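You operate a simulated robot arm through the tools that you are given. There is no shell and no other tool. Be economical: measure what you need, move in short steps, check, and stop when the job is done.

You run a simulated two-armed robot. Do the job below in one go: nothing can be reset, and whatever is moved stays where it is left.

JOB
Carry the yellow slider tote with both arms and set it on the top of the ball table.

Only the result counts: the job must be done as asked and must still hold three seconds after the hand-in. Knocking over, shifting, dropping, spilling or breaking anything else fails it.

ROBOT AND FRAMES
Two 7-joint arms with two-finger parallel grippers on one trunk, on a base that drives. Base frame: it is fixed to the floor where the robot stands at the start and does not move with it; the origin is under the middle of the robot, x ahead of it, y to its left, z up; the surface under the hand at the start is at about z = 0.86. Readings come in m, degrees, newtons and seconds.
The left shoulder is at the start at [0.05, 0.168, 1.132], the right one opposite. With the tool pointing down near the work surface each hand reaches from about 0.22 to 0.66 m from the robot's upright axis, wherever it stands, measured 20 degrees to its own side. Places, roughly: top of the ball table [-3, 0.5, 0.7]. Payload 1.57 kg a hand.
Tool frame (each hand has its own): the origin (TCP) lies between the finger pads and is the grasp point; the fingertips stand 0.03 m ahead of it; z points along the fingers, y is the line along which they close. The gripper opens to 0.08 m. The fingers are 0.017 m wide and 0.012 m thick; the gripper's body (0.04 by 0.082 m) begins 0.08 m behind the TCP.
Orientation is told as [roll, pitch, yaw] about the base's x, y, z axes, in that order, counted from this pose: with the fingers straight down and closing along the base's y, the tool's x points along the base's -x, its y along +y and its z along -z.

CONTROLS
- The arms move only by the tool jog_arm. It takes "left_commands", "right_commands" or both (then of equal length, played together; a hand with none holds still); each is a list of rows, each an object of numbers (a shift or turn left out is 0, a gripper value left out holds the last): "wx", "wy", "wz": the turn, a rotation vector about the tool's x, y, z in degrees; "tx", "ty", "tz": the shift along the tool's x, y, z in m; "claw": the finger opening in m, from 0 to 0.08. In form: [{"wx": .., "wy": .., "wz": .., "tx": .., "ty": .., "tz": .., "claw": ..}, ...]. A call has 1 to 12 rows; each row is the pose to reach, as a shift and turn from the pose commanded when the call began, along the tool's axes at that moment. A row lasts 0.2 s, in which the tool goes at most 0.05 m and 8.6 degrees; a call with a longer step from one row to the next is refused whole, and so is a gripper value outside its range. Where a pose cannot be reached the arm comes as near as it can. A force on the tool above 40 N (or 10 N above the force at the start of the call, whichever is more), or a blocked arm, ends the call early, and 0.2 s more pass. The fingers move at their own pace (about 0.045 m/s each) and stop on an object; they squeeze with about 23 N. The grip force told is the motor's: it shows also when the fingers shut on nothing. Time passes only in rows, and 0.2 s behind the last, so rows that repeat a pose let the fingers close. The reply holds the time, the measured pose of the TCP, the force on the tool along the base axes, the opening and the grip force, in the units named above and with some noise, with the torque about the TCP (base axes, N m) and any sound that the robot's microphone picked up.
- Cameras (640 x 400 px; columns grow to the right, rows downward): "scene" is now at [0.1216, -0.0252, 1.3371]; the picture's right is [-0.30, -0.95, 0.00], its down [-0.59, 0.18, -0.78] and it looks along [0.75, -0.23, -0.62] (base axes); focal length 272 px, centre (320, 200). "left" rides on the left gripper at [0.072, 0.007, -0.122] in its tool frame; the picture's right is [-0.09, 1.00, 0.00], its down [-0.84, -0.08, -0.54] and it looks along [-0.54, -0.05, 0.84] (tool axes); focal length 238 px, centre (320, 200). "right" rides on the right gripper at [0.072, -0.007, -0.122] in its tool frame; the picture's right is [0.09, 1.00, 0.00], its down [-0.84, 0.08, -0.54] and it looks along [-0.54, 0.05, 0.84] (tool axes); focal length 238 px, centre (320, 200). There is no depth. A picture from a camera that has moved, and an enlarged one, comes with that camera's place and axes in the base frame and with its lens.
- capture(camera): a new picture of that camera. The clock stands still meanwhile.
- move_column(by): slides the trunk up (or, below 0, down) by that many m; the arms and the scene camera ride with it, the base frame stays. It gives what a move gives, with no picture.
- base_move(legs): drives the robot by 1 to 6 legs, each [ahead, left, turn to the left] in m, m and degrees, along the robot's own axes; the way and the turn of a leg run together, so that a leg with both is an arc; at most 1.5 m and 180 degrees a leg. The arms and the cameras ride along, it lands a little off, and it stops where it bumps. It gives what a move gives.
- turn_head(pan, tilt): turns the head with the scene camera to pan (to the left, within 80 degrees either way) and tilt (down, from -29 to 69), counted from straight ahead of the robot. It gives what a move gives.
- inspect(camera, box): a new picture of the part [left, top, right, bottom] of that camera's present view, enlarged. The clock stands still meanwhile.
- hand_in(): hands the job in; it is judged then, once.

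Work in short steps. Places have to be worked out from the pictures, the camera data and where the tool is seen: move nearer, look again, correct. Check each grasp and each placing, and mend what went wrong. You have 120 turns and 100 pictures in all, those below and enlarged ones among them. Open the grippers and draw the arms clear of the work before you hand the job in, unless the task says otherwise; then end with one line.

The tools are called after "Emit:" as a command line: name --argument value ..., lists and objects as JSON in quotes. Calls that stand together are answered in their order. jog_arm: Moves the arms, as the interface text tells. Its arguments: {"type":"object","properties":{"left_commands":{"type":"array","items":{"type":"object","properties":{"wx":{"type":"number"},"wy":{"type":"number"},"wz":{"type":"number"},"tx":{"type":"number"},"ty":{"type":"number"},"tz":{"type":"number"},"claw":{"type":"number"}}}},"right_commands":{"type":"array","items":{"type":"object","properties":{"wx":{"type":"number"},"wy":{"type":"number"},"wz":{"type":"number"},"tx":{"type":"number"},"ty":{"type":"number"},"tz":{"type":"number"},"claw":{"type":"number"}}}}},"required":[]} The other tools are called the same way: move_column (by) slides the trunk up or down; base_move (legs) drives the base; turn_head (pan, tilt) turns the head that bears the scene camera; capture (camera) takes a picture; inspect (camera, box) takes an enlarged picture of a part of a camera's view; hand_in () hands the job in.

At the start:

```text
t: 0.0
left_eef_pos: [0.4022, 0.083, 1.1447]
left_orientation: [0.0, 0.0, 0.1]
left_wrist_force: [-0.1, 0.9, 0.9]
left_ft_torque: [0.05, 0.01, -0.01]
left_grip_width: 0.0799
left_finger_force: 0.0
right_eef_pos: [0.3879, -0.3205, 1.1393]
right_orientation: [0.1, 0.0, 0.1]
right_wrist_force: [-0.2, 0.2, 0.3]
right_ft_torque: [0.01, -0.01, -0.04]
right_grip_width: 0.08
right_finger_force: 0.0
trunk travel left (down, up): [-0.3, 0.143]
robot x, y, heading: [0.0015, 0.0036, -0.3]
head pan, tilt: [-17.3, 38.3]
```

scene: 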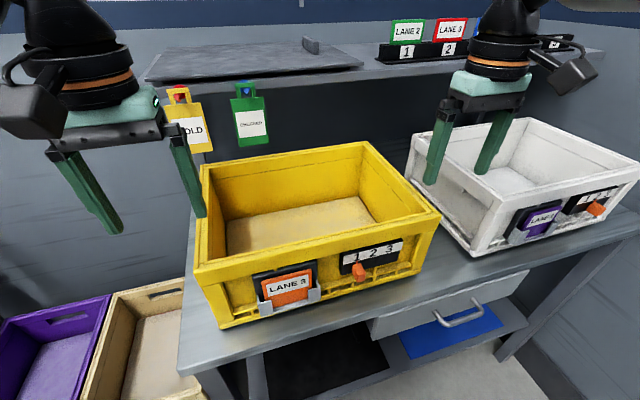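
right: 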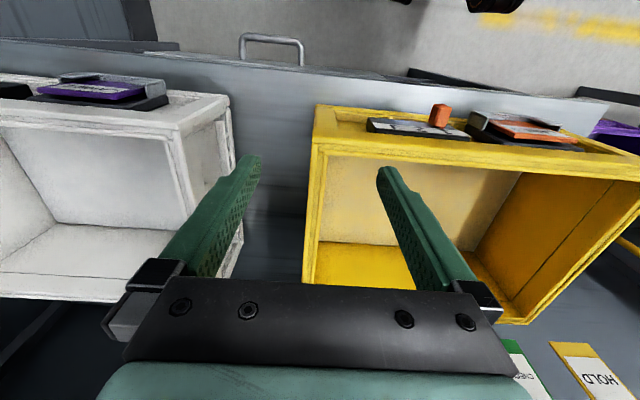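
left: 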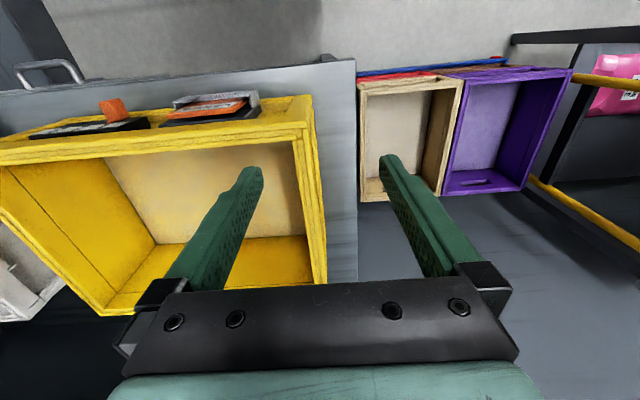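

The yellow tote appears to span about x 0.40–0.70, y −0.33–0.07, with its rim at z≈1.02. I'll look left and right with the head before planning the route.

Emit:
turn_head --pan 80 --tilt 20

Emit:
capture --camera "scene"

Emit:
turn_head --pan -80 --tilt 20

Emit:
capture --camera "scene"

```text
t: 1.7
left_eef_pos: [0.4015, 0.0841, 1.146]
left_orientation: [-0.1, 0.0, 0.1]
left_wrist_force: [-0.7, 0.4, -0.1]
left_ft_torque: [0.01, -0.03, -0.01]
left_grip_width: 0.0801
left_finger_force: 0.1
right_eef_pos: [0.3873, -0.3206, 1.1384]
right_orientation: [0.0, 0.0, 0.0]
right_wrist_force: [-0.6, -0.1, 1.0]
right_ft_torque: [-0.02, -0.02, 0.0]
right_grip_width: 0.0801
right_finger_force: 0.1
trunk travel left (down, up): [-0.3, 0.143]
robot x, y, heading: [-0.0012, -0.0026, 0.2]
head pan, tilt: [80.0, 20.0]
```

```text
96 pictures are left
camera scene: at [0.0556, 0.0921, 1.366], right [0.98, -0.17, 0.0], down [-0.06, -0.34, -0.94], along [0.16, 0.93, -0.34], focal length 272 px, centre (320, 200)
```

scene: 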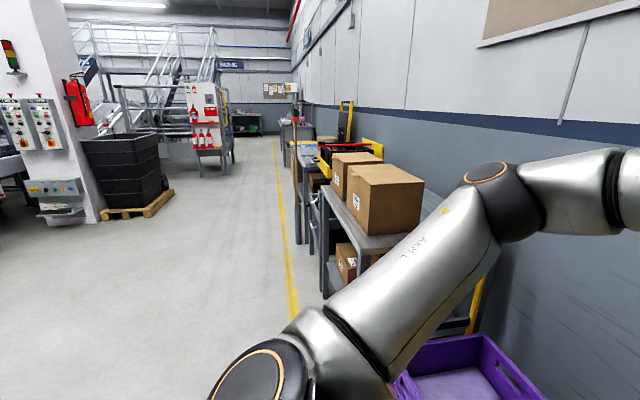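

```text
t: 4.2
left_eef_pos: [0.4023, 0.0846, 1.1459]
left_orientation: [0.0, 0.1, 0.1]
left_wrist_force: [-0.8, 0.1, 1.0]
left_ft_torque: [0.04, 0.02, 0.01]
left_grip_width: 0.0801
left_finger_force: 0.1
right_eef_pos: [0.3887, -0.32, 1.1382]
right_orientation: [0.0, 0.0, 0.1]
right_wrist_force: [-0.1, 0.1, 0.3]
right_ft_torque: [-0.02, 0.04, 0.04]
right_grip_width: 0.08
right_finger_force: 0.0
trunk travel left (down, up): [-0.3, 0.143]
robot x, y, heading: [-0.0026, 0.0004, -0.1]
head pan, tilt: [-80.0, 20.0]
```

```text
95 pictures are left
camera scene: at [0.0556, -0.0913, 1.366], right [-0.98, -0.17, 0.0], down [-0.06, 0.34, -0.94], along [0.16, -0.93, -0.34], focal length 272 px, centre (320, 200)
```

scene: 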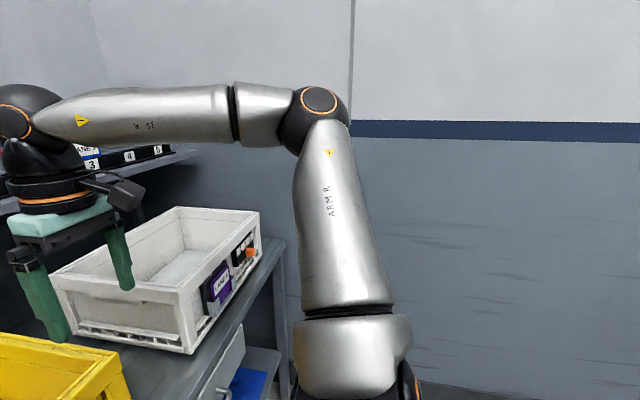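

The left side is an open aisle and there is a wall to the right. I'll back off a little and turn around to scout the ball table before taking the load.

Emit:
base_move --legs '[[-0.4, 0, 0], [0, 0, 120]]'

Emit:
turn_head --pan 0 --tilt 15

Emit:
capture --camera "scene"

Emit:
turn_head --pan 60 --tilt 25

Emit:
capture --camera "scene"

```text
t: 11.7
left_eef_pos: [-0.6743, 0.3045, 1.1464]
left_orientation: [-0.1, -0.1, 120.8]
left_wrist_force: [-0.4, 0.3, 0.0]
left_ft_torque: [0.01, 0.01, -0.02]
left_grip_width: 0.08
left_finger_force: 0.0
right_eef_pos: [-0.3186, 0.4976, 1.1387]
right_orientation: [0.0, 0.0, 120.6]
right_wrist_force: [-0.1, -0.8, -0.7]
right_ft_torque: [-0.02, 0.0, 0.0]
right_grip_width: 0.08
right_finger_force: 0.1
trunk travel left (down, up): [-0.3, 0.143]
robot x, y, heading: [-0.3963, -0.0017, 120.6]
head pan, tilt: [-80.0, 20.0]
```

```text
t: 13.2
left_eef_pos: [-0.6743, 0.3041, 1.1459]
left_orientation: [0.0, 0.0, 120.6]
left_wrist_force: [0.7, -0.2, -0.5]
left_ft_torque: [-0.03, 0.0, 0.0]
left_grip_width: 0.0802
left_finger_force: 0.1
right_eef_pos: [-0.319, 0.4982, 1.1378]
right_orientation: [0.0, 0.0, 120.5]
right_wrist_force: [-0.8, -0.3, -0.1]
right_ft_torque: [0.03, -0.04, 0.0]
right_grip_width: 0.08
right_finger_force: 0.0
trunk travel left (down, up): [-0.3, 0.143]
robot x, y, heading: [-0.393, 0.001, 120.6]
head pan, tilt: [0.0, 15.0]
```

```text
94 pictures are left
camera scene: at [-0.4654, 0.1156, 1.3742], right [0.86, 0.51, 0.0], down [0.13, -0.22, -0.97], along [-0.49, 0.83, -0.26], focal length 272 px, centre (320, 200)
```

scene: 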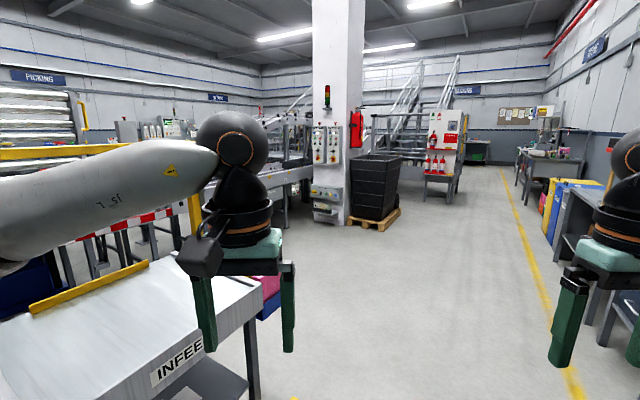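

```text
t: 14.5
left_eef_pos: [-0.6735, 0.303, 1.1459]
left_orientation: [0.0, 0.1, 120.7]
left_wrist_force: [-0.7, -0.7, 0.0]
left_ft_torque: [-0.01, -0.02, -0.02]
left_grip_width: 0.08
left_finger_force: 0.1
right_eef_pos: [-0.3187, 0.4984, 1.1385]
right_orientation: [0.0, 0.0, 120.5]
right_wrist_force: [0.2, 0.5, 0.8]
right_ft_torque: [-0.02, -0.01, 0.0]
right_grip_width: 0.0799
right_finger_force: 0.0
trunk travel left (down, up): [-0.3, 0.143]
robot x, y, heading: [-0.3948, 0.0044, 120.8]
head pan, tilt: [60.0, 25.0]
```

```text
93 pictures are left
camera scene: at [-0.51, 0.0342, 1.358], right [-0.01, 1.0, 0.0], down [0.42, 0.0, -0.91], along [-0.91, -0.01, -0.42], focal length 272 px, centre (320, 200)
```

scene: 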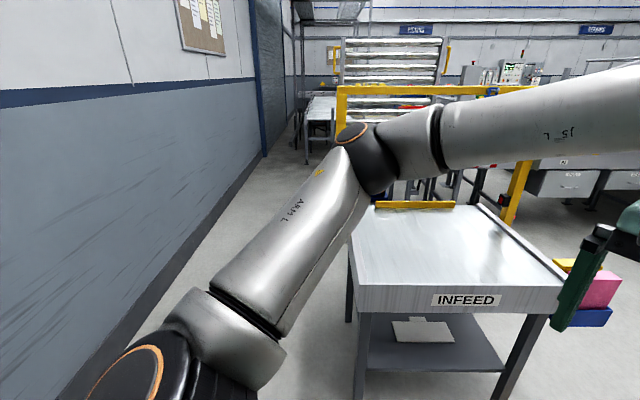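

A table marked INFEED stands close by, and the ball table should be behind it, around where the elbow blocks the view. I'll turn to face it directly.

Emit:
base_move --legs '[[0, 0, 59]]'

Emit:
turn_head --pan 0 --tilt 15

Emit:
capture --camera "scene"

```text
t: 17.5
left_eef_pos: [-0.803, -0.0735, 1.1469]
left_orientation: [0.0, 0.0, 178.6]
left_wrist_force: [0.8, -0.3, 0.4]
left_ft_torque: [0.02, 0.01, -0.02]
left_grip_width: 0.0799
left_finger_force: 0.0
right_eef_pos: [-0.7756, 0.3311, 1.1381]
right_orientation: [0.0, 0.1, 178.4]
right_wrist_force: [-0.2, 0.6, -0.5]
right_ft_torque: [0.02, 0.02, 0.0]
right_grip_width: 0.0801
right_finger_force: 0.0
trunk travel left (down, up): [-0.3, 0.143]
robot x, y, heading: [-0.3939, 0.0034, 178.5]
head pan, tilt: [60.0, 25.0]
```

```text
t: 18.8
left_eef_pos: [-0.8004, -0.0718, 1.1445]
left_orientation: [0.0, -0.1, 178.5]
left_wrist_force: [0.2, -0.8, 0.8]
left_ft_torque: [0.0, -0.01, -0.02]
left_grip_width: 0.0801
left_finger_force: 0.1
right_eef_pos: [-0.7762, 0.3318, 1.1385]
right_orientation: [0.1, 0.1, 178.4]
right_wrist_force: [0.1, -0.2, -1.2]
right_ft_torque: [0.03, 0.01, 0.0]
right_grip_width: 0.0799
right_finger_force: 0.1
trunk travel left (down, up): [-0.3, 0.143]
robot x, y, heading: [-0.3985, -0.0024, 178.3]
head pan, tilt: [0.0, 15.0]
```

```text
92 pictures are left
camera scene: at [-0.5308, 0.0044, 1.3742], right [0.03, 1.0, 0.0], down [0.26, -0.01, -0.97], along [-0.97, 0.03, -0.26], focal length 272 px, centre (320, 200)
```

scene: 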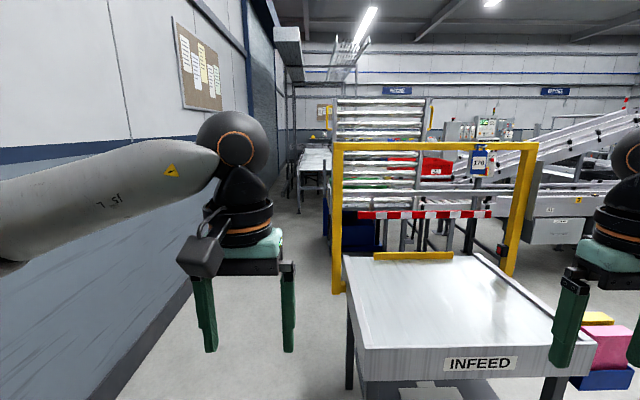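

The INFEED table looks to be at x≈−1.2…−1.9. I'll zoom in on the area behind it, where the ball table should be.

Emit:
inspect --camera "scene" --box '[280, 130, 560, 305]'

```text
2.29 times, centred on (420, 218) of scene
camera zoom: at [-0.5308, 0.0044, 1.3742], right [0.03, 1.0, 0.0], down [0.26, -0.01, -0.97], along [-0.97, 0.03, -0.26], focal length 621 px, centre (91, 160)
```

zoom: 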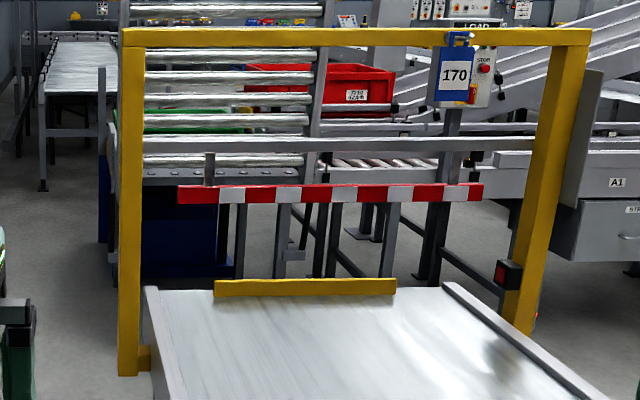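

A dotted ball-table edge shows behind the yellow gate at about x≈−2.85, so the table is past the gate frame. I'll drive along the corridor between the wall and the infeed to see it.

Emit:
base_move --legs '[[0, 0.37, 1.5], [0.9, 0, 0]]'

Emit:
turn_head --pan -15 --tilt 20

Emit:
capture --camera "scene"

Emit:
turn_head --pan -60 --tilt 25

Emit:
capture --camera "scene"

```text
t: 26.9
left_eef_pos: [-1.7047, -0.4541, 1.1462]
left_orientation: [0.1, 0.1, -179.4]
left_wrist_force: [-0.8, 0.8, -0.1]
left_ft_torque: [0.02, -0.02, 0.01]
left_grip_width: 0.08
left_finger_force: 0.0
right_eef_pos: [-1.6947, -0.0503, 1.1389]
right_orientation: [0.0, 0.0, -179.4]
right_wrist_force: [0.1, -0.4, 0.2]
right_ft_torque: [-0.02, -0.02, 0.03]
right_grip_width: 0.08
right_finger_force: 0.1
trunk travel left (down, up): [-0.3, 0.143]
robot x, y, heading: [-1.3011, -0.3673, -179.1]
head pan, tilt: [0.0, 15.0]
```

```text
t: 27.7
left_eef_pos: [-1.7031, -0.4546, 1.1456]
left_orientation: [-0.1, -0.1, -179.3]
left_wrist_force: [-0.4, -0.6, -0.5]
left_ft_torque: [-0.01, 0.01, 0.0]
left_grip_width: 0.08
left_finger_force: 0.1
right_eef_pos: [-1.6951, -0.0492, 1.139]
right_orientation: [0.0, 0.0, -179.3]
right_wrist_force: [-0.3, 0.3, -0.2]
right_ft_torque: [-0.01, -0.03, -0.02]
right_grip_width: 0.08
right_finger_force: 0.1
trunk travel left (down, up): [-0.3, 0.143]
robot x, y, heading: [-1.3074, -0.3648, -179.6]
head pan, tilt: [-15.0, 20.0]
```

```text
90 pictures are left
camera scene: at [-1.4337, -0.3437, 1.3661], right [0.25, 0.97, 0.0], down [0.33, -0.08, -0.94], along [-0.91, 0.23, -0.34], focal length 272 px, centre (320, 200)
```

scene: 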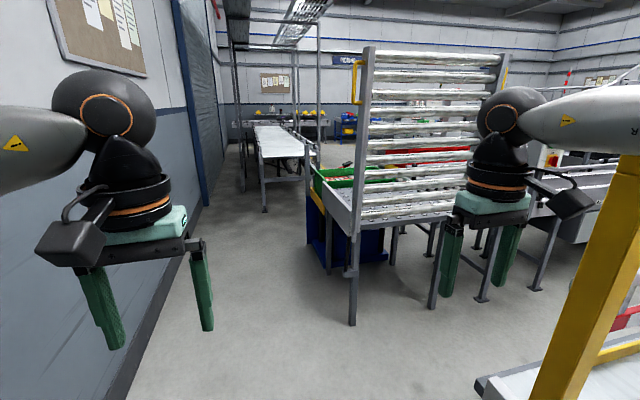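

```text
t: 28.8
left_eef_pos: [-1.7041, -0.4546, 1.1453]
left_orientation: [0.1, 0.1, -179.2]
left_wrist_force: [0.5, -0.2, 0.4]
left_ft_torque: [-0.01, -0.02, 0.02]
left_grip_width: 0.0801
left_finger_force: 0.1
right_eef_pos: [-1.6937, -0.0502, 1.139]
right_orientation: [0.0, 0.0, -179.4]
right_wrist_force: [-0.7, -0.6, -0.5]
right_ft_torque: [0.01, 0.01, 0.03]
right_grip_width: 0.08
right_finger_force: 0.0
trunk travel left (down, up): [-0.3, 0.143]
robot x, y, heading: [-1.3062, -0.3689, -179.4]
head pan, tilt: [-60.0, 25.0]
```

```text
89 pictures are left
camera scene: at [-1.3904, -0.2876, 1.358], right [0.86, 0.51, 0.0], down [0.22, -0.36, -0.91], along [-0.46, 0.78, -0.42], focal length 272 px, centre (320, 200)
```

scene: 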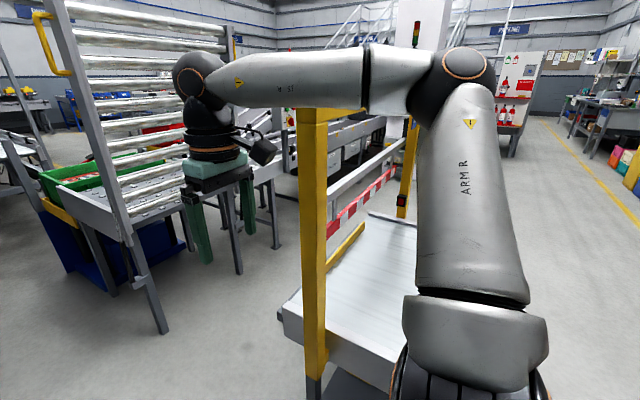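

The roller frame stands along the near side of the ball table, so the open side faces the corridor (y−). I'll drive further to look at it from there.

Emit:
base_move --legs '[[1.45, 0.05, 0]]'

Emit:
turn_head --pan -50 --tilt 35

Emit:
capture --camera "scene"

Emit:
turn_head --pan 0 --tilt 30

Emit:
capture --camera "scene"

```text
t: 36.0
left_eef_pos: [-3.1435, -0.5381, 1.1461]
left_orientation: [0.0, 0.0, -178.3]
left_wrist_force: [0.1, 0.3, 0.7]
left_ft_torque: [0.0, -0.02, -0.01]
left_grip_width: 0.0797
left_finger_force: 0.0
right_eef_pos: [-3.1398, -0.1335, 1.1378]
right_orientation: [0.0, 0.0, -178.5]
right_wrist_force: [0.2, -0.2, 0.6]
right_ft_torque: [0.02, 0.0, -0.03]
right_grip_width: 0.0802
right_finger_force: 0.1
trunk travel left (down, up): [-0.3, 0.143]
robot x, y, heading: [-2.7442, -0.4438, -178.5]
head pan, tilt: [-60.0, 25.0]
```

```text
t: 36.7
left_eef_pos: [-3.1427, -0.5379, 1.1457]
left_orientation: [-0.1, -0.2, -178.5]
left_wrist_force: [0.6, -0.2, 0.2]
left_ft_torque: [0.02, -0.01, -0.03]
left_grip_width: 0.0803
left_finger_force: 0.0
right_eef_pos: [-3.1388, -0.134, 1.1381]
right_orientation: [0.0, 0.1, -178.5]
right_wrist_force: [-0.4, 0.3, 0.5]
right_ft_torque: [-0.02, 0.0, -0.02]
right_grip_width: 0.0799
right_finger_force: 0.0
trunk travel left (down, up): [-0.3, 0.143]
robot x, y, heading: [-2.7422, -0.4437, -178.6]
head pan, tilt: [-50.0, 35.0]
```

```text
88 pictures are left
camera scene: at [-2.8421, -0.3781, 1.3422], right [0.75, 0.66, 0.0], down [0.38, -0.43, -0.82], along [-0.54, 0.61, -0.57], focal length 272 px, centre (320, 200)
```

scene: 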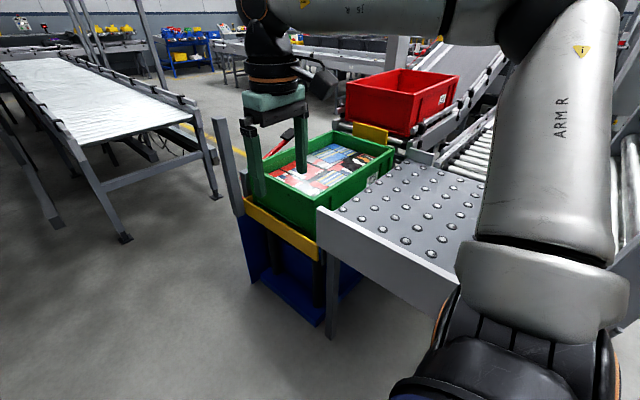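

```text
t: 37.9
left_eef_pos: [-3.1426, -0.5383, 1.145]
left_orientation: [0.0, -0.1, -178.4]
left_wrist_force: [0.3, 0.3, -0.7]
left_ft_torque: [0.01, 0.02, 0.0]
left_grip_width: 0.0801
left_finger_force: 0.1
right_eef_pos: [-3.1392, -0.1329, 1.1382]
right_orientation: [0.0, 0.1, -178.5]
right_wrist_force: [-0.1, 1.2, 1.1]
right_ft_torque: [-0.03, 0.02, 0.03]
right_grip_width: 0.0798
right_finger_force: 0.0
trunk travel left (down, up): [-0.3, 0.143]
robot x, y, heading: [-2.7479, -0.4437, -178.4]
head pan, tilt: [0.0, 30.0]
```

```text
87 pictures are left
camera scene: at [-2.8741, -0.4464, 1.35], right [-0.03, 1.0, 0.0], down [0.5, 0.01, -0.87], along [-0.87, -0.02, -0.5], focal length 272 px, centre (320, 200)
```

scene: 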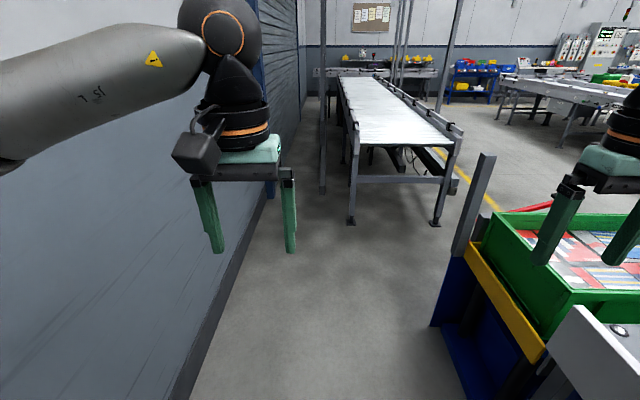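

The ball table spans about x −3.4…−2.65, starting at y≈0.2, with a low lip on this side, a green tote beyond x<−3.4, and the roller frame at x≈−2.65. I'll turn to face it (heading 90) and look straight on.

Emit:
base_move --legs '[[0.28, 0, 0], [0, 0, -91.5]]'

Emit:
turn_head --pan 0 --tilt 38

Emit:
capture --camera "scene"

Emit:
turn_head --pan -50 --tilt 25

Emit:
capture --camera "scene"

```text
t: 43.7
left_eef_pos: [-3.0884, -0.0457, 1.1457]
left_orientation: [0.0, 0.0, 88.5]
left_wrist_force: [-0.4, -0.2, -0.5]
left_ft_torque: [0.02, 0.01, 0.0]
left_grip_width: 0.0798
left_finger_force: 0.0
right_eef_pos: [-2.6855, -0.0717, 1.1376]
right_orientation: [0.0, 0.0, 88.4]
right_wrist_force: [0.0, -1.0, -0.6]
right_ft_torque: [0.02, 0.01, -0.03]
right_grip_width: 0.0799
right_finger_force: 0.0
trunk travel left (down, up): [-0.3, 0.143]
robot x, y, heading: [-3.0113, -0.4504, 88.6]
head pan, tilt: [0.0, 30.0]
```

```text
t: 44.4
left_eef_pos: [-3.0891, -0.0454, 1.1464]
left_orientation: [0.0, -0.1, 88.6]
left_wrist_force: [1.2, -0.3, 0.1]
left_ft_torque: [0.01, -0.02, 0.0]
left_grip_width: 0.08
left_finger_force: 0.1
right_eef_pos: [-2.685, -0.0712, 1.1388]
right_orientation: [0.1, 0.0, 88.3]
right_wrist_force: [0.1, 0.1, -0.4]
right_ft_torque: [0.0, -0.01, -0.02]
right_grip_width: 0.0798
right_finger_force: 0.2
trunk travel left (down, up): [-0.3, 0.143]
robot x, y, heading: [-3.0139, -0.4504, 88.4]
head pan, tilt: [0.0, 38.0]
```

```text
86 pictures are left
camera scene: at [-3.0136, -0.3236, 1.3377], right [1.0, -0.03, 0.0], down [-0.02, -0.61, -0.79], along [0.02, 0.79, -0.62], focal length 272 px, centre (320, 200)
```

scene: 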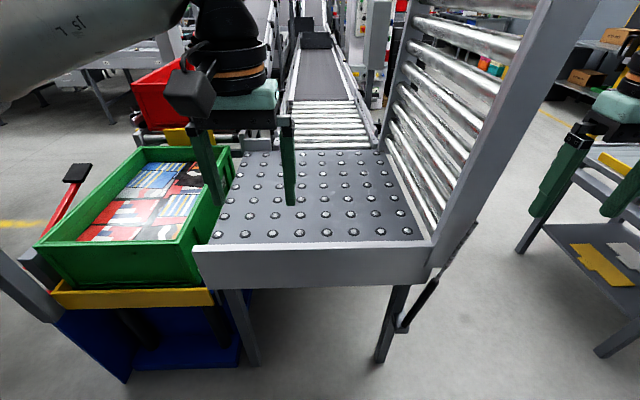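

```text
t: 45.6
left_eef_pos: [-3.0888, -0.0452, 1.1459]
left_orientation: [0.0, 0.1, 88.5]
left_wrist_force: [-0.3, -0.3, 0.0]
left_ft_torque: [-0.02, -0.02, 0.0]
left_grip_width: 0.08
left_finger_force: 0.0
right_eef_pos: [-2.6864, -0.0723, 1.1383]
right_orientation: [0.0, 0.0, 88.4]
right_wrist_force: [0.0, 1.1, 0.4]
right_ft_torque: [-0.03, -0.01, 0.0]
right_grip_width: 0.0799
right_finger_force: 0.0
trunk travel left (down, up): [-0.3, 0.143]
robot x, y, heading: [-3.0168, -0.4518, 88.4]
head pan, tilt: [-50.0, 25.0]
```

```text
85 pictures are left
camera scene: at [-2.9438, -0.3526, 1.3579], right [0.62, -0.78, 0.0], down [-0.33, -0.26, -0.91], along [0.71, 0.56, -0.42], focal length 272 px, centre (320, 200)
```

scene: 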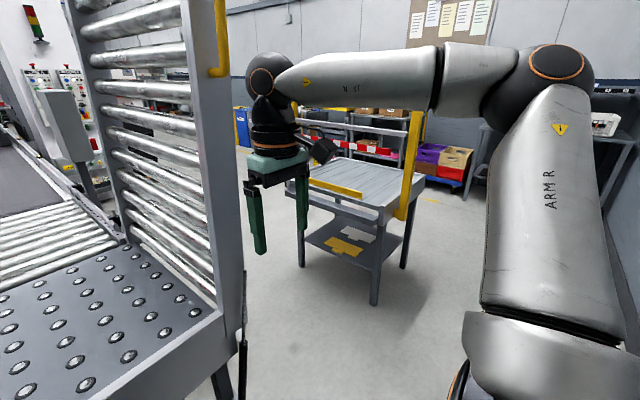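

The ball table top is empty and flat: x −3.39…−2.66, y 0.25…0.88, with the roller frame on its right side. I plan to place the tote around (−3.07, 0.46) from this side. Now I'll go back for it.

Emit:
base_move --legs '[[0, 0, -88.5], [1.3, 0.03, 0], [1.25, 0, 0]]'

Emit:
turn_head --pan 0 --tilt 30

Emit:
capture --camera "scene"

```text
t: 61.8
left_eef_pos: [-0.053, -0.3201, 1.1457]
left_orientation: [0.0, 0.0, -0.6]
left_wrist_force: [-1.3, 0.5, 0.3]
left_ft_torque: [0.0, -0.03, -0.01]
left_grip_width: 0.0799
left_finger_force: 0.0
right_eef_pos: [-0.0719, -0.7248, 1.1379]
right_orientation: [0.1, -0.1, -0.6]
right_wrist_force: [0.0, 0.7, 0.0]
right_ft_torque: [0.03, -0.02, -0.01]
right_grip_width: 0.0802
right_finger_force: 0.1
trunk travel left (down, up): [-0.3, 0.143]
robot x, y, heading: [-0.458, -0.3987, -0.5]
head pan, tilt: [-50.0, 25.0]
```

```text
t: 63.0
left_eef_pos: [-0.0534, -0.3205, 1.1445]
left_orientation: [-0.2, 0.0, -0.6]
left_wrist_force: [-0.1, -0.2, 0.6]
left_ft_torque: [-0.01, 0.02, -0.02]
left_grip_width: 0.08
left_finger_force: 0.1
right_eef_pos: [-0.0724, -0.7232, 1.138]
right_orientation: [0.0, 0.0, -0.7]
right_wrist_force: [-1.2, 0.5, -0.1]
right_ft_torque: [-0.02, 0.02, -0.01]
right_grip_width: 0.0798
right_finger_force: 0.0
trunk travel left (down, up): [-0.3, 0.143]
robot x, y, heading: [-0.4577, -0.4003, -0.7]
head pan, tilt: [0.0, 30.0]
```

```text
84 pictures are left
camera scene: at [-0.3268, -0.4003, 1.35], right [-0.01, -1.0, 0.0], down [-0.5, 0.01, -0.87], along [0.87, -0.01, -0.5], focal length 272 px, centre (320, 200)
```

scene: 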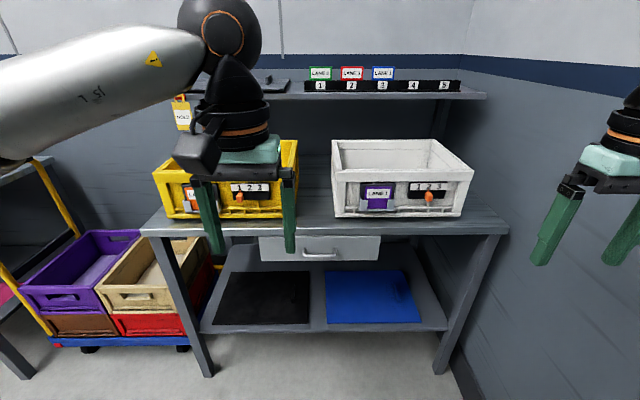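

The yellow tote is unchanged; the shelf front edge is at about x≈0.68, z≈1.19, so I'll keep the lift small. I'll drive to centre on the tote (robot y≈−0.13).

Emit:
base_move --legs '[[0.2, 0.27, 0.6], [0.25, 0, 0]]'

Emit:
turn_head --pan 0 --tilt 50

Emit:
capture --camera "scene"

Emit:
capture --camera "left"

Emit:
capture --camera "right"

```text
t: 67.3
left_eef_pos: [0.3956, -0.0469, 1.1468]
left_orientation: [-0.1, 0.0, 0.1]
left_wrist_force: [0.6, 0.5, -0.4]
left_ft_torque: [0.02, 0.0, 0.01]
left_grip_width: 0.0799
left_finger_force: 0.1
right_eef_pos: [0.3823, -0.4509, 1.1392]
right_orientation: [0.0, -0.1, 0.2]
right_wrist_force: [-0.2, -0.2, -0.4]
right_ft_torque: [-0.01, 0.01, 0.02]
right_grip_width: 0.08
right_finger_force: 0.0
trunk travel left (down, up): [-0.3, 0.143]
robot x, y, heading: [-0.009, -0.1309, 0.1]
head pan, tilt: [0.0, 30.0]
```

```text
t: 68.2
left_eef_pos: [0.3954, -0.0464, 1.1445]
left_orientation: [-0.1, -0.1, 0.3]
left_wrist_force: [-0.9, 0.2, -0.2]
left_ft_torque: [0.0, 0.0, 0.03]
left_grip_width: 0.08
left_finger_force: 0.0
right_eef_pos: [0.3806, -0.4517, 1.1388]
right_orientation: [0.0, -0.1, 0.1]
right_wrist_force: [0.1, -0.3, -0.7]
right_ft_torque: [0.0, -0.02, 0.02]
right_grip_width: 0.0801
right_finger_force: 0.2
trunk travel left (down, up): [-0.3, 0.143]
robot x, y, heading: [-0.0016, -0.1299, 0.1]
head pan, tilt: [0.0, 50.0]
```

```text
83 pictures are left
camera scene: at [0.1093, -0.1306, 1.3205], right [0.0, -1.0, 0.0], down [-0.77, 0.0, -0.64], along [0.64, 0.0, -0.77], focal length 272 px, centre (320, 200)
```

scene: 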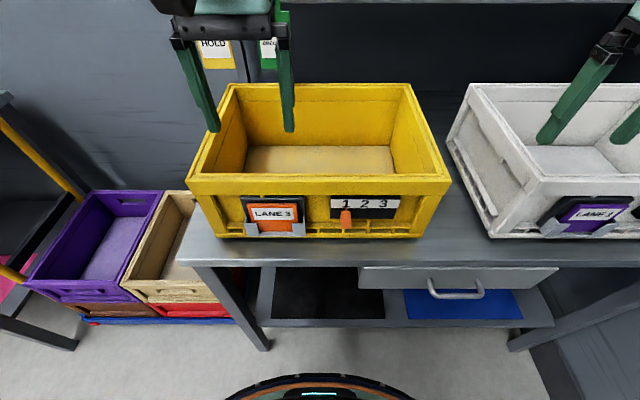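

```text
82 pictures are left
camera left: at [0.3231, -0.0394, 1.2661], right [0.09, 1.0, 0.0], down [0.84, -0.07, 0.54], along [0.54, -0.05, -0.84], focal length 238 px, centre (320, 200)
```

left: 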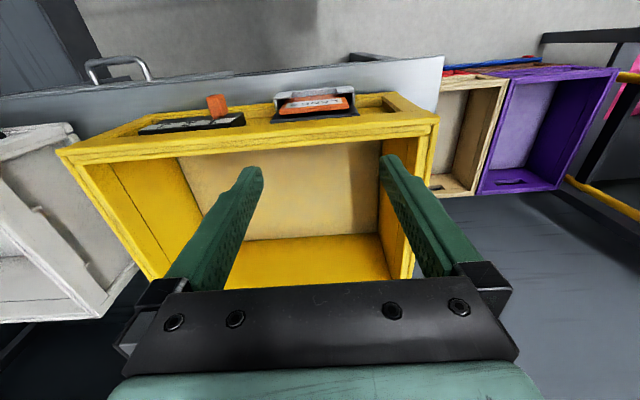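

```text
81 pictures are left
camera right: at [0.3102, -0.4585, 1.261], right [-0.09, 1.0, 0.0], down [0.84, 0.08, 0.54], along [0.54, 0.05, -0.84], focal length 238 px, centre (320, 200)
```

right: 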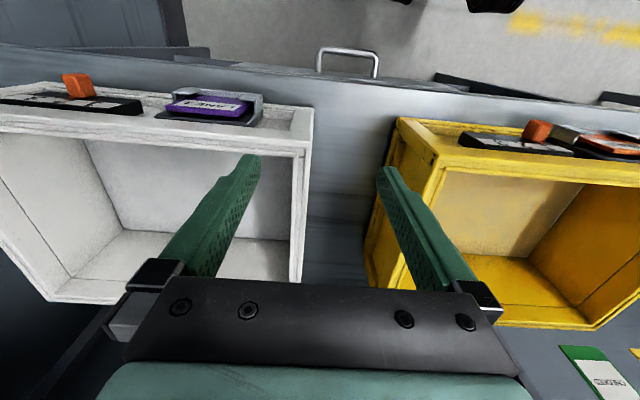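

The tote's rim is at z≈1.03, x 0.385–0.675, y from 0.066 to −0.327, and the white tote starts at y≈−0.45. I'll move both hands above the middle of the side walls and check there.

Emit:
jog_arm --left_commands '[{"tx": -0.026, "ty": 0.02}, {"tx": -0.052, "ty": 0.04}, {"tx": -0.078, "ty": 0.06}, {"tx": -0.104, "ty": 0.08}, {"tx": -0.13, "ty": 0.101}, {"tx": -0.13, "ty": 0.101, "tz": 0.03}, {"tx": -0.13, "ty": 0.101, "tz": 0.06}]' --right_commands '[{"tx": -0.029, "ty": 0.027}, {"tx": -0.058, "ty": 0.054}, {"tx": -0.087, "ty": 0.081}, {"tx": -0.116, "ty": 0.108}, {"tx": -0.144, "ty": 0.1345}, {"tx": -0.144, "ty": 0.1345, "tz": 0.03}, {"tx": -0.144, "ty": 0.1345, "tz": 0.055}]'

Emit:
capture --camera "left"

Emit:
capture --camera "right"

Emit:
capture --camera "scene"

```text
t: 69.8
left_eef_pos: [0.5249, 0.0564, 1.0867]
left_orientation: [-0.1, -0.1, 0.2]
left_wrist_force: [0.5, -0.2, 0.0]
left_ft_torque: [0.02, 0.02, 0.01]
left_grip_width: 0.0799
left_finger_force: 0.0
right_eef_pos: [0.5016, -0.3341, 1.0772]
right_orientation: [0.1, -0.1, 0.1]
right_wrist_force: [-0.1, 0.6, -0.6]
right_ft_torque: [0.04, 0.01, 0.0]
right_grip_width: 0.08
right_finger_force: 0.1
right hand out of reach, approached as far as the arm can: row 4, 5, 6, 7
trunk travel left (down, up): [-0.3, 0.143]
robot x, y, heading: [-0.01, -0.1311, 0.2]
head pan, tilt: [0.0, 50.0]
```

```text
80 pictures are left
camera left: at [0.4522, 0.0642, 1.2064], right [0.09, 1.0, 0.0], down [0.84, -0.07, 0.54], along [0.54, -0.05, -0.84], focal length 238 px, centre (320, 200)
```

left: 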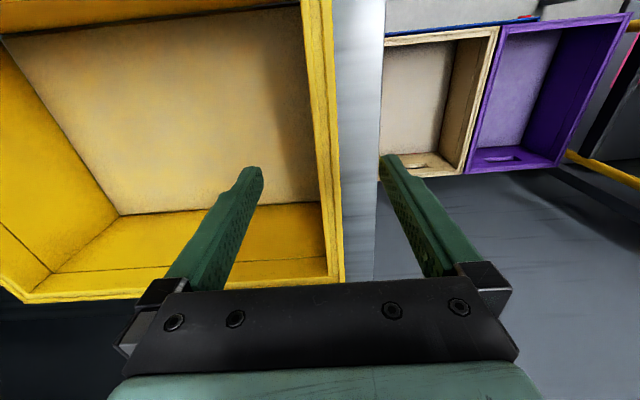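

```text
79 pictures are left
camera right: at [0.4291, -0.3418, 1.199], right [-0.09, 1.0, 0.0], down [0.84, 0.08, 0.54], along [0.54, 0.05, -0.84], focal length 238 px, centre (320, 200)
```

right: 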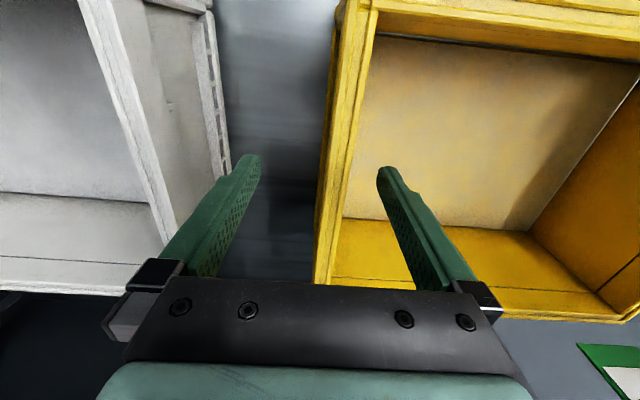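

```text
78 pictures are left
camera scene: at [0.1092, -0.1305, 1.3205], right [0.0, -1.0, 0.0], down [-0.77, 0.0, -0.64], along [0.64, 0.0, -0.77], focal length 272 px, centre (320, 200)
```

scene: 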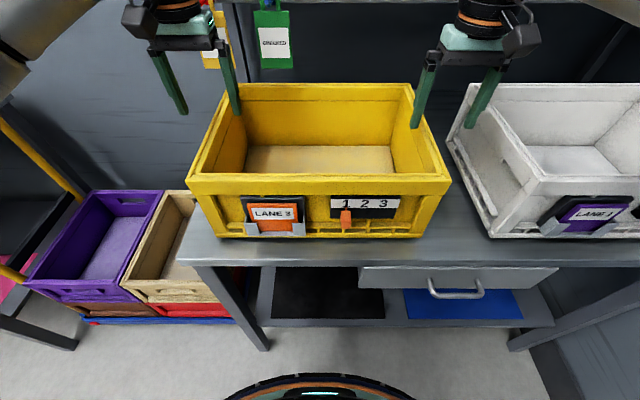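

The right hand was at its reach limit at this height, while the left is well aligned. Raising the trunk brings the shoulder up so that lower hand poses come within reach.

Emit:
move_column --by 0.1

Emit:
jog_arm --left_commands '[{"tz": 0.03}, {"tz": 0.06}, {"tz": 0.09}]' --right_commands '[{"tz": 0.03}, {"tz": 0.06}, {"tz": 0.09}]'

```text
t: 71.1
left_eef_pos: [0.5243, 0.0555, 1.1864]
left_orientation: [0.0, -0.1, 0.1]
left_wrist_force: [-1.0, 0.0, 0.0]
left_ft_torque: [-0.01, -0.01, -0.03]
left_grip_width: 0.0799
left_finger_force: 0.0
right_eef_pos: [0.5016, -0.3333, 1.1768]
right_orientation: [0.0, 0.0, 0.0]
right_wrist_force: [-0.5, 0.2, -0.5]
right_ft_torque: [-0.01, -0.01, 0.0]
right_grip_width: 0.0799
right_finger_force: 0.1
trunk travel left (down, up): [-0.4, 0.043]
robot x, y, heading: [-0.0057, -0.1327, 0.0]
head pan, tilt: [0.0, 50.0]
```

```text
t: 71.9
left_eef_pos: [0.5253, 0.0561, 1.0953]
left_orientation: [-0.1, -0.1, 0.1]
left_wrist_force: [0.4, -0.7, 0.2]
left_ft_torque: [-0.01, 0.05, 0.02]
left_grip_width: 0.0802
left_finger_force: 0.0
right_eef_pos: [0.5017, -0.3342, 1.0856]
right_orientation: [-0.1, -0.1, 0.0]
right_wrist_force: [0.6, -0.3, -0.4]
right_ft_torque: [-0.01, 0.0, -0.02]
right_grip_width: 0.0799
right_finger_force: 0.0
trunk travel left (down, up): [-0.4, 0.043]
robot x, y, heading: [-0.008, -0.13, 0.2]
head pan, tilt: [0.0, 50.0]
```

Commands are relative to the actual pose. Now I'll shift the right hand to (0.525, −0.317) and nudge the left slightly.

Emit:
jog_arm --left_commands '[{"ty": 0.001}, {"ty": 0.001, "tz": 0.01}]' --right_commands '[{"tx": -0.012, "ty": 0.009}, {"tx": -0.024, "ty": 0.017}]'

Emit:
capture --camera "right"

```text
t: 72.5
left_eef_pos: [0.5247, 0.0577, 1.0865]
left_orientation: [-0.1, 0.0, 0.2]
left_wrist_force: [-0.1, 0.3, -0.8]
left_ft_torque: [0.03, 0.02, 0.01]
left_grip_width: 0.0799
left_finger_force: 0.0
right_eef_pos: [0.5035, -0.3319, 1.0874]
right_orientation: [0.2, -0.2, 0.2]
right_wrist_force: [-1.2, 0.1, 0.3]
right_ft_torque: [0.03, 0.0, -0.01]
right_grip_width: 0.0799
right_finger_force: 0.0
right hand out of reach, approached as far as the arm can: row 1, 2
trunk travel left (down, up): [-0.4, 0.043]
robot x, y, heading: [-0.0083, -0.1337, 0.4]
head pan, tilt: [0.0, 50.0]
```

```text
77 pictures are left
camera right: at [0.4326, -0.3394, 1.2097], right [-0.09, 1.0, 0.0], down [0.84, 0.08, 0.54], along [0.54, 0.05, -0.84], focal length 238 px, centre (320, 200)
```

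right: 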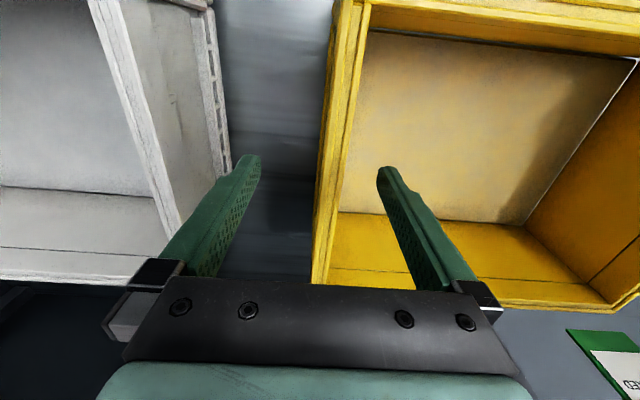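

The right arm seems stuck in an awkward joint configuration rather than at true reach. I'll try a different path: retract, go inward, then forward.

Emit:
jog_arm --right_commands '[{"tz": -0.04}, {"tx": 0.04, "tz": -0.06}, {"tx": 0.085, "tz": -0.06}, {"tx": 0.13, "tz": -0.06}, {"tx": 0.13, "ty": 0.04, "tz": -0.06}, {"tx": 0.13, "ty": 0.08, "tz": -0.06}, {"tx": 0.13, "ty": 0.12, "tz": -0.06}, {"tx": 0.085, "ty": 0.12, "tz": -0.06}, {"tx": 0.04, "ty": 0.12, "tz": -0.06}, {"tx": 0.0, "ty": 0.12, "tz": -0.06}, {"tx": -0.03, "ty": 0.12, "tz": -0.06}]'

```text
t: 74.9
left_eef_pos: [0.5244, 0.0579, 1.0856]
left_orientation: [-0.1, -0.1, 0.3]
left_wrist_force: [-0.3, -0.6, 0.1]
left_ft_torque: [-0.03, -0.05, 0.0]
left_grip_width: 0.08
left_finger_force: 0.1
right_eef_pos: [0.4575, -0.2855, 1.1414]
right_orientation: [0.1, -0.1, 0.1]
right_wrist_force: [0.0, 0.0, -0.6]
right_ft_torque: [0.02, -0.02, -0.01]
right_grip_width: 0.0802
right_finger_force: 0.0
right hand out of reach, approached as far as the arm can: row 7, 8, 9, 10, 11
trunk travel left (down, up): [-0.4, 0.043]
robot x, y, heading: [-0.0081, -0.1282, -0.0]
head pan, tilt: [0.0, 50.0]
```

Still limited on the inward side, which may be a wrist joint limit. I'll test whether a small yaw of the right hand frees it.

Emit:
jog_arm --right_commands '[{"wz": 8}, {"wz": 16}, {"wz": 16, "ty": 0.03}, {"wz": 16, "ty": 0.06}, {"wz": 16, "ty": 0.06}]'

Emit:
jog_arm --right_commands '[{"wz": -8}, {"wz": -16}, {"wz": -24}, {"wz": -32}, {"wz": -32, "ty": 0.03}, {"wz": -32, "ty": 0.06}]'

```text
t: 76.1
left_eef_pos: [0.5244, 0.0577, 1.0865]
left_orientation: [-0.1, -0.2, 0.1]
left_wrist_force: [0.3, -0.4, 0.6]
left_ft_torque: [-0.05, 0.01, -0.05]
left_grip_width: 0.08
left_finger_force: 0.0
right_eef_pos: [0.4362, -0.2676, 1.1367]
right_orientation: [0.2, 0.0, -15.9]
right_wrist_force: [1.0, 0.4, 0.1]
right_ft_torque: [0.0, -0.05, 0.0]
right_grip_width: 0.0803
right_finger_force: 0.1
right hand out of reach, approached as far as the arm can: row 3, 4, 5
trunk travel left (down, up): [-0.4, 0.043]
robot x, y, heading: [-0.007, -0.1297, 0.3]
head pan, tilt: [0.0, 50.0]
```

```text
t: 77.5
left_eef_pos: [0.5256, 0.0581, 1.0865]
left_orientation: [0.0, -0.1, 0.2]
left_wrist_force: [0.7, 0.5, -0.2]
left_ft_torque: [-0.02, -0.02, 0.0]
left_grip_width: 0.08
left_finger_force: 0.0
right_eef_pos: [0.429, -0.2638, 1.1359]
right_orientation: [0.0, -0.1, 16.2]
right_wrist_force: [-0.1, 0.0, -0.3]
right_ft_torque: [0.0, 0.0, 0.02]
right_grip_width: 0.0801
right_finger_force: 0.0
right hand out of reach, approached as far as the arm can: row 5, 6
trunk travel left (down, up): [-0.4, 0.043]
robot x, y, heading: [-0.007, -0.1326, 0.1]
head pan, tilt: [0.0, 50.0]
```

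Yaw makes no difference, so a shoulder or elbow joint is the limit. I'll look at the right arm's posture.

Emit:
turn_head --pan -60 --tilt 20

Emit:
capture --camera "scene"

Emit:
turn_head --pan 60 --tilt 20

Emit:
capture --camera "scene"

```text
t: 78.8
left_eef_pos: [0.5247, 0.058, 1.0862]
left_orientation: [-0.1, -0.1, 0.3]
left_wrist_force: [-0.4, -0.6, 0.2]
left_ft_torque: [0.0, 0.02, -0.01]
left_grip_width: 0.08
left_finger_force: 0.0
right_eef_pos: [0.4283, -0.2638, 1.1353]
right_orientation: [0.1, 0.0, 16.0]
right_wrist_force: [-0.5, -0.4, 1.0]
right_ft_torque: [-0.01, -0.01, -0.01]
right_grip_width: 0.08
right_finger_force: 0.0
trunk travel left (down, up): [-0.4, 0.043]
robot x, y, heading: [-0.0105, -0.1323, -0.1]
head pan, tilt: [-60.0, 20.0]
```

```text
76 pictures are left
camera scene: at [0.079, -0.2113, 1.466], right [-0.86, -0.5, 0.0], down [-0.17, 0.3, -0.94], along [0.47, -0.81, -0.34], focal length 272 px, centre (320, 200)
```

scene: 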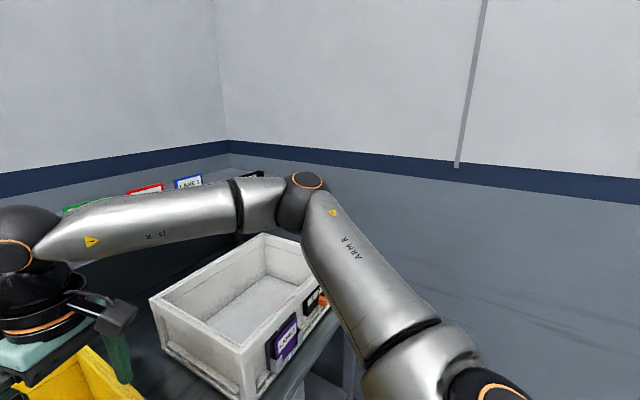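

```text
t: 80.8
left_eef_pos: [0.5247, 0.0572, 1.0863]
left_orientation: [-0.1, -0.1, 0.2]
left_wrist_force: [-0.6, -0.4, 0.2]
left_ft_torque: [-0.02, 0.0, 0.0]
left_grip_width: 0.08
left_finger_force: 0.1
right_eef_pos: [0.4289, -0.2636, 1.1352]
right_orientation: [0.1, -0.2, 16.0]
right_wrist_force: [-0.4, 0.7, -0.4]
right_ft_torque: [-0.02, 0.0, -0.01]
right_grip_width: 0.08
right_finger_force: 0.1
trunk travel left (down, up): [-0.4, 0.043]
robot x, y, heading: [-0.0093, -0.1308, 0.4]
head pan, tilt: [60.0, 20.0]
```

```text
75 pictures are left
camera scene: at [0.0787, -0.05, 1.466], right [0.87, -0.5, 0.0], down [-0.17, -0.3, -0.94], along [0.47, 0.81, -0.34], focal length 272 px, centre (320, 200)
```

scene: 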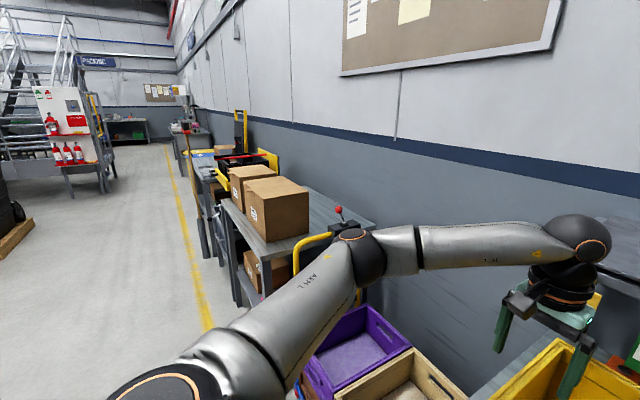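

The right elbow sits higher than the left one, which costs reach. I'll test the left arm's limit forward and try a retract–inward–forward loop with the right arm.

Emit:
jog_arm --left_commands '[{"tz": -0.01}, {"tz": -0.03}, {"tx": -0.02, "tz": -0.03}, {"tx": -0.04, "tz": -0.03}, {"tx": -0.06, "tz": -0.03}, {"tx": -0.06, "ty": -0.03, "tz": -0.03}, {"tx": -0.06, "ty": -0.06, "tz": -0.03}]' --right_commands '[{"wz": 8}, {"wz": 16, "tx": 0.03}, {"wz": 16, "tx": 0.075}, {"wz": 16, "tx": 0.12}, {"wz": 16, "tx": 0.16}, {"wz": 16, "tx": 0.16, "ty": 0.03}, {"wz": 16, "tx": 0.16, "ty": 0.06}]'

```text
t: 81.9
left_eef_pos: [0.5636, 0.0562, 1.1187]
left_orientation: [0.2, 1.4, -0.1]
left_wrist_force: [-31.3, 0.1, 6.4]
left_ft_torque: [0.13, -2.81, 0.2]
left_grip_width: 0.0801
left_finger_force: 0.0
right_eef_pos: [0.2984, -0.3034, 1.1367]
right_orientation: [0.1, -0.1, 0.1]
right_wrist_force: [0.5, 0.4, 0.1]
right_ft_torque: [-0.03, 0.11, -0.01]
right_grip_width: 0.0797
right_finger_force: 0.0
trunk travel left (down, up): [-0.4, 0.043]
robot x, y, heading: [-0.0069, -0.1323, 0.1]
head pan, tilt: [60.0, 20.0]
stopped in row 5 (left hand): the force on the tool passed its limit at 52 N (the readings are from after the stop); the commanded pose is now the measured one
```

The left hand touched the shelf edge, with contact about 0.09 m above the TCP. I'll back it off right away and check that nothing moved.

Emit:
jog_arm --left_commands '[{"tx": 0.02}, {"tx": 0.04}, {"tx": 0.06}]'

Emit:
turn_head --pan 10 --tilt 25

Emit:
capture --camera "scene"

```text
t: 82.7
left_eef_pos: [0.5066, 0.057, 1.1168]
left_orientation: [0.1, 1.0, 0.1]
left_wrist_force: [-0.7, -0.1, -0.1]
left_ft_torque: [0.04, 0.0, 0.0]
left_grip_width: 0.0801
left_finger_force: 0.1
right_eef_pos: [0.2988, -0.3021, 1.1365]
right_orientation: [0.1, -0.1, 0.1]
right_wrist_force: [-0.2, 0.4, -0.2]
right_ft_torque: [0.0, 0.04, 0.0]
right_grip_width: 0.0801
right_finger_force: 0.1
trunk travel left (down, up): [-0.4, 0.043]
robot x, y, heading: [-0.0085, -0.1327, 0.2]
head pan, tilt: [60.0, 20.0]
```

```text
t: 83.9
left_eef_pos: [0.5076, 0.0581, 1.118]
left_orientation: [0.0, 1.0, 0.1]
left_wrist_force: [0.7, -0.3, 0.0]
left_ft_torque: [0.01, 0.02, 0.01]
left_grip_width: 0.08
left_finger_force: 0.0
right_eef_pos: [0.2992, -0.3029, 1.136]
right_orientation: [0.1, -0.1, 0.1]
right_wrist_force: [-0.4, 0.2, -0.2]
right_ft_torque: [-0.01, 0.01, 0.0]
right_grip_width: 0.0798
right_finger_force: 0.1
trunk travel left (down, up): [-0.4, 0.043]
robot x, y, heading: [-0.0065, -0.1352, 0.2]
head pan, tilt: [10.0, 25.0]
```

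```text
74 pictures are left
camera scene: at [0.1228, -0.1144, 1.4579], right [0.18, -0.98, 0.0], down [-0.42, -0.07, -0.91], along [0.89, 0.16, -0.42], focal length 272 px, centre (320, 200)
```

scene: 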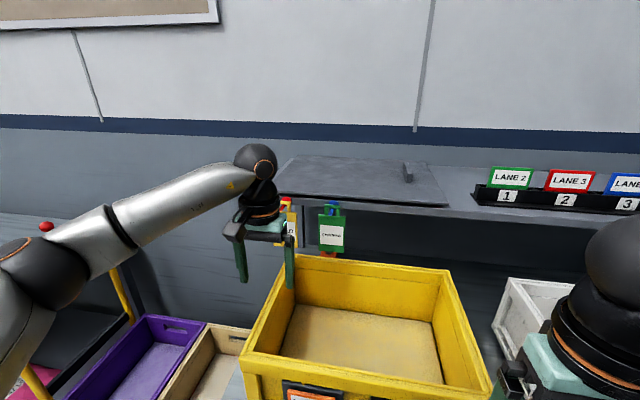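

The tags still hang there. I'll zoom in to verify the HOLD tag and the shelf items are in their original state.

Emit:
inspect --camera "scene" --box '[230, 140, 450, 280]'

Emit:
capture --camera "left"

```text
2.86 times, centred on (340, 210) of scene
camera zoom: at [0.1228, -0.1144, 1.4579], right [0.18, -0.98, 0.0], down [-0.42, -0.07, -0.91], along [0.89, 0.16, -0.42], focal length 776 px, centre (263, 171)
```

zoom: 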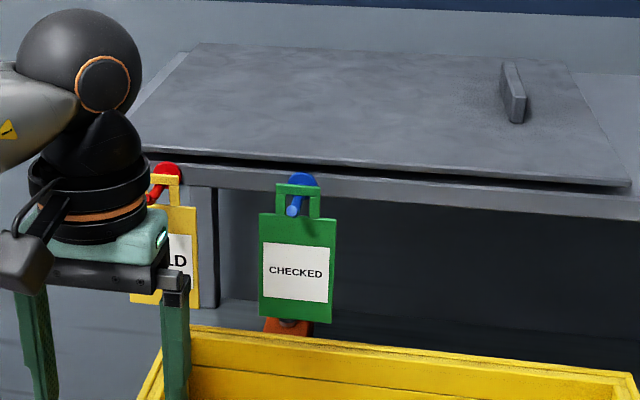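

```text
72 pictures are left
camera left: at [0.4372, 0.065, 1.2392], right [0.09, 1.0, 0.0], down [0.85, -0.08, 0.53], along [0.52, -0.05, -0.85], focal length 238 px, centre (320, 200)
```

left: 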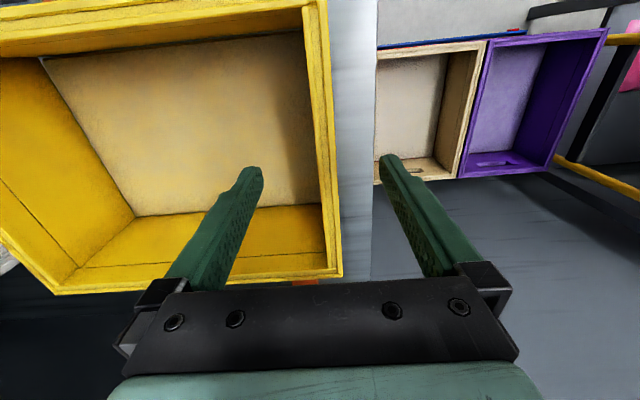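

The tags and shelf look intact. There is a small orange thing just behind the tote's rear rim, so I'll zoom in on it.

Emit:
inspect --camera "scene" --box '[300, 220, 360, 265]'

Emit:
inspect --camera "left" --box '[260, 250, 370, 300]'

```text
8.89 times, centred on (330, 242) of scene
camera zoom: at [0.1228, -0.1144, 1.4579], right [0.18, -0.98, 0.0], down [-0.42, -0.07, -0.91], along [0.89, 0.16, -0.42], focal length 2414 px, centre (231, -178)
```

zoom: 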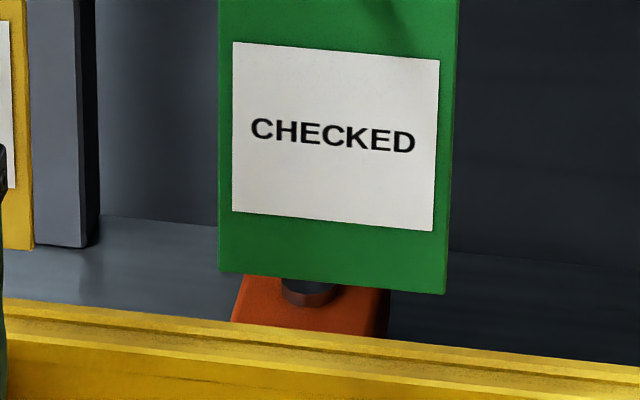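

```text
5.82 times, centred on (315, 275) of left
camera zoom: at [0.4372, 0.065, 1.2392], right [0.09, 1.0, 0.0], down [0.85, -0.08, 0.53], along [0.52, -0.05, -0.85], focal length 1387 px, centre (349, -236)
```

zoom: 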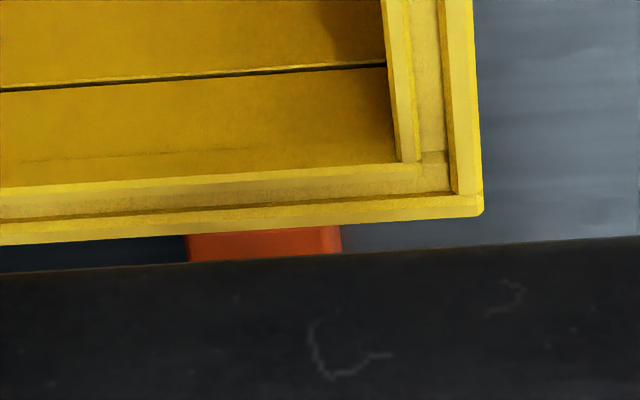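

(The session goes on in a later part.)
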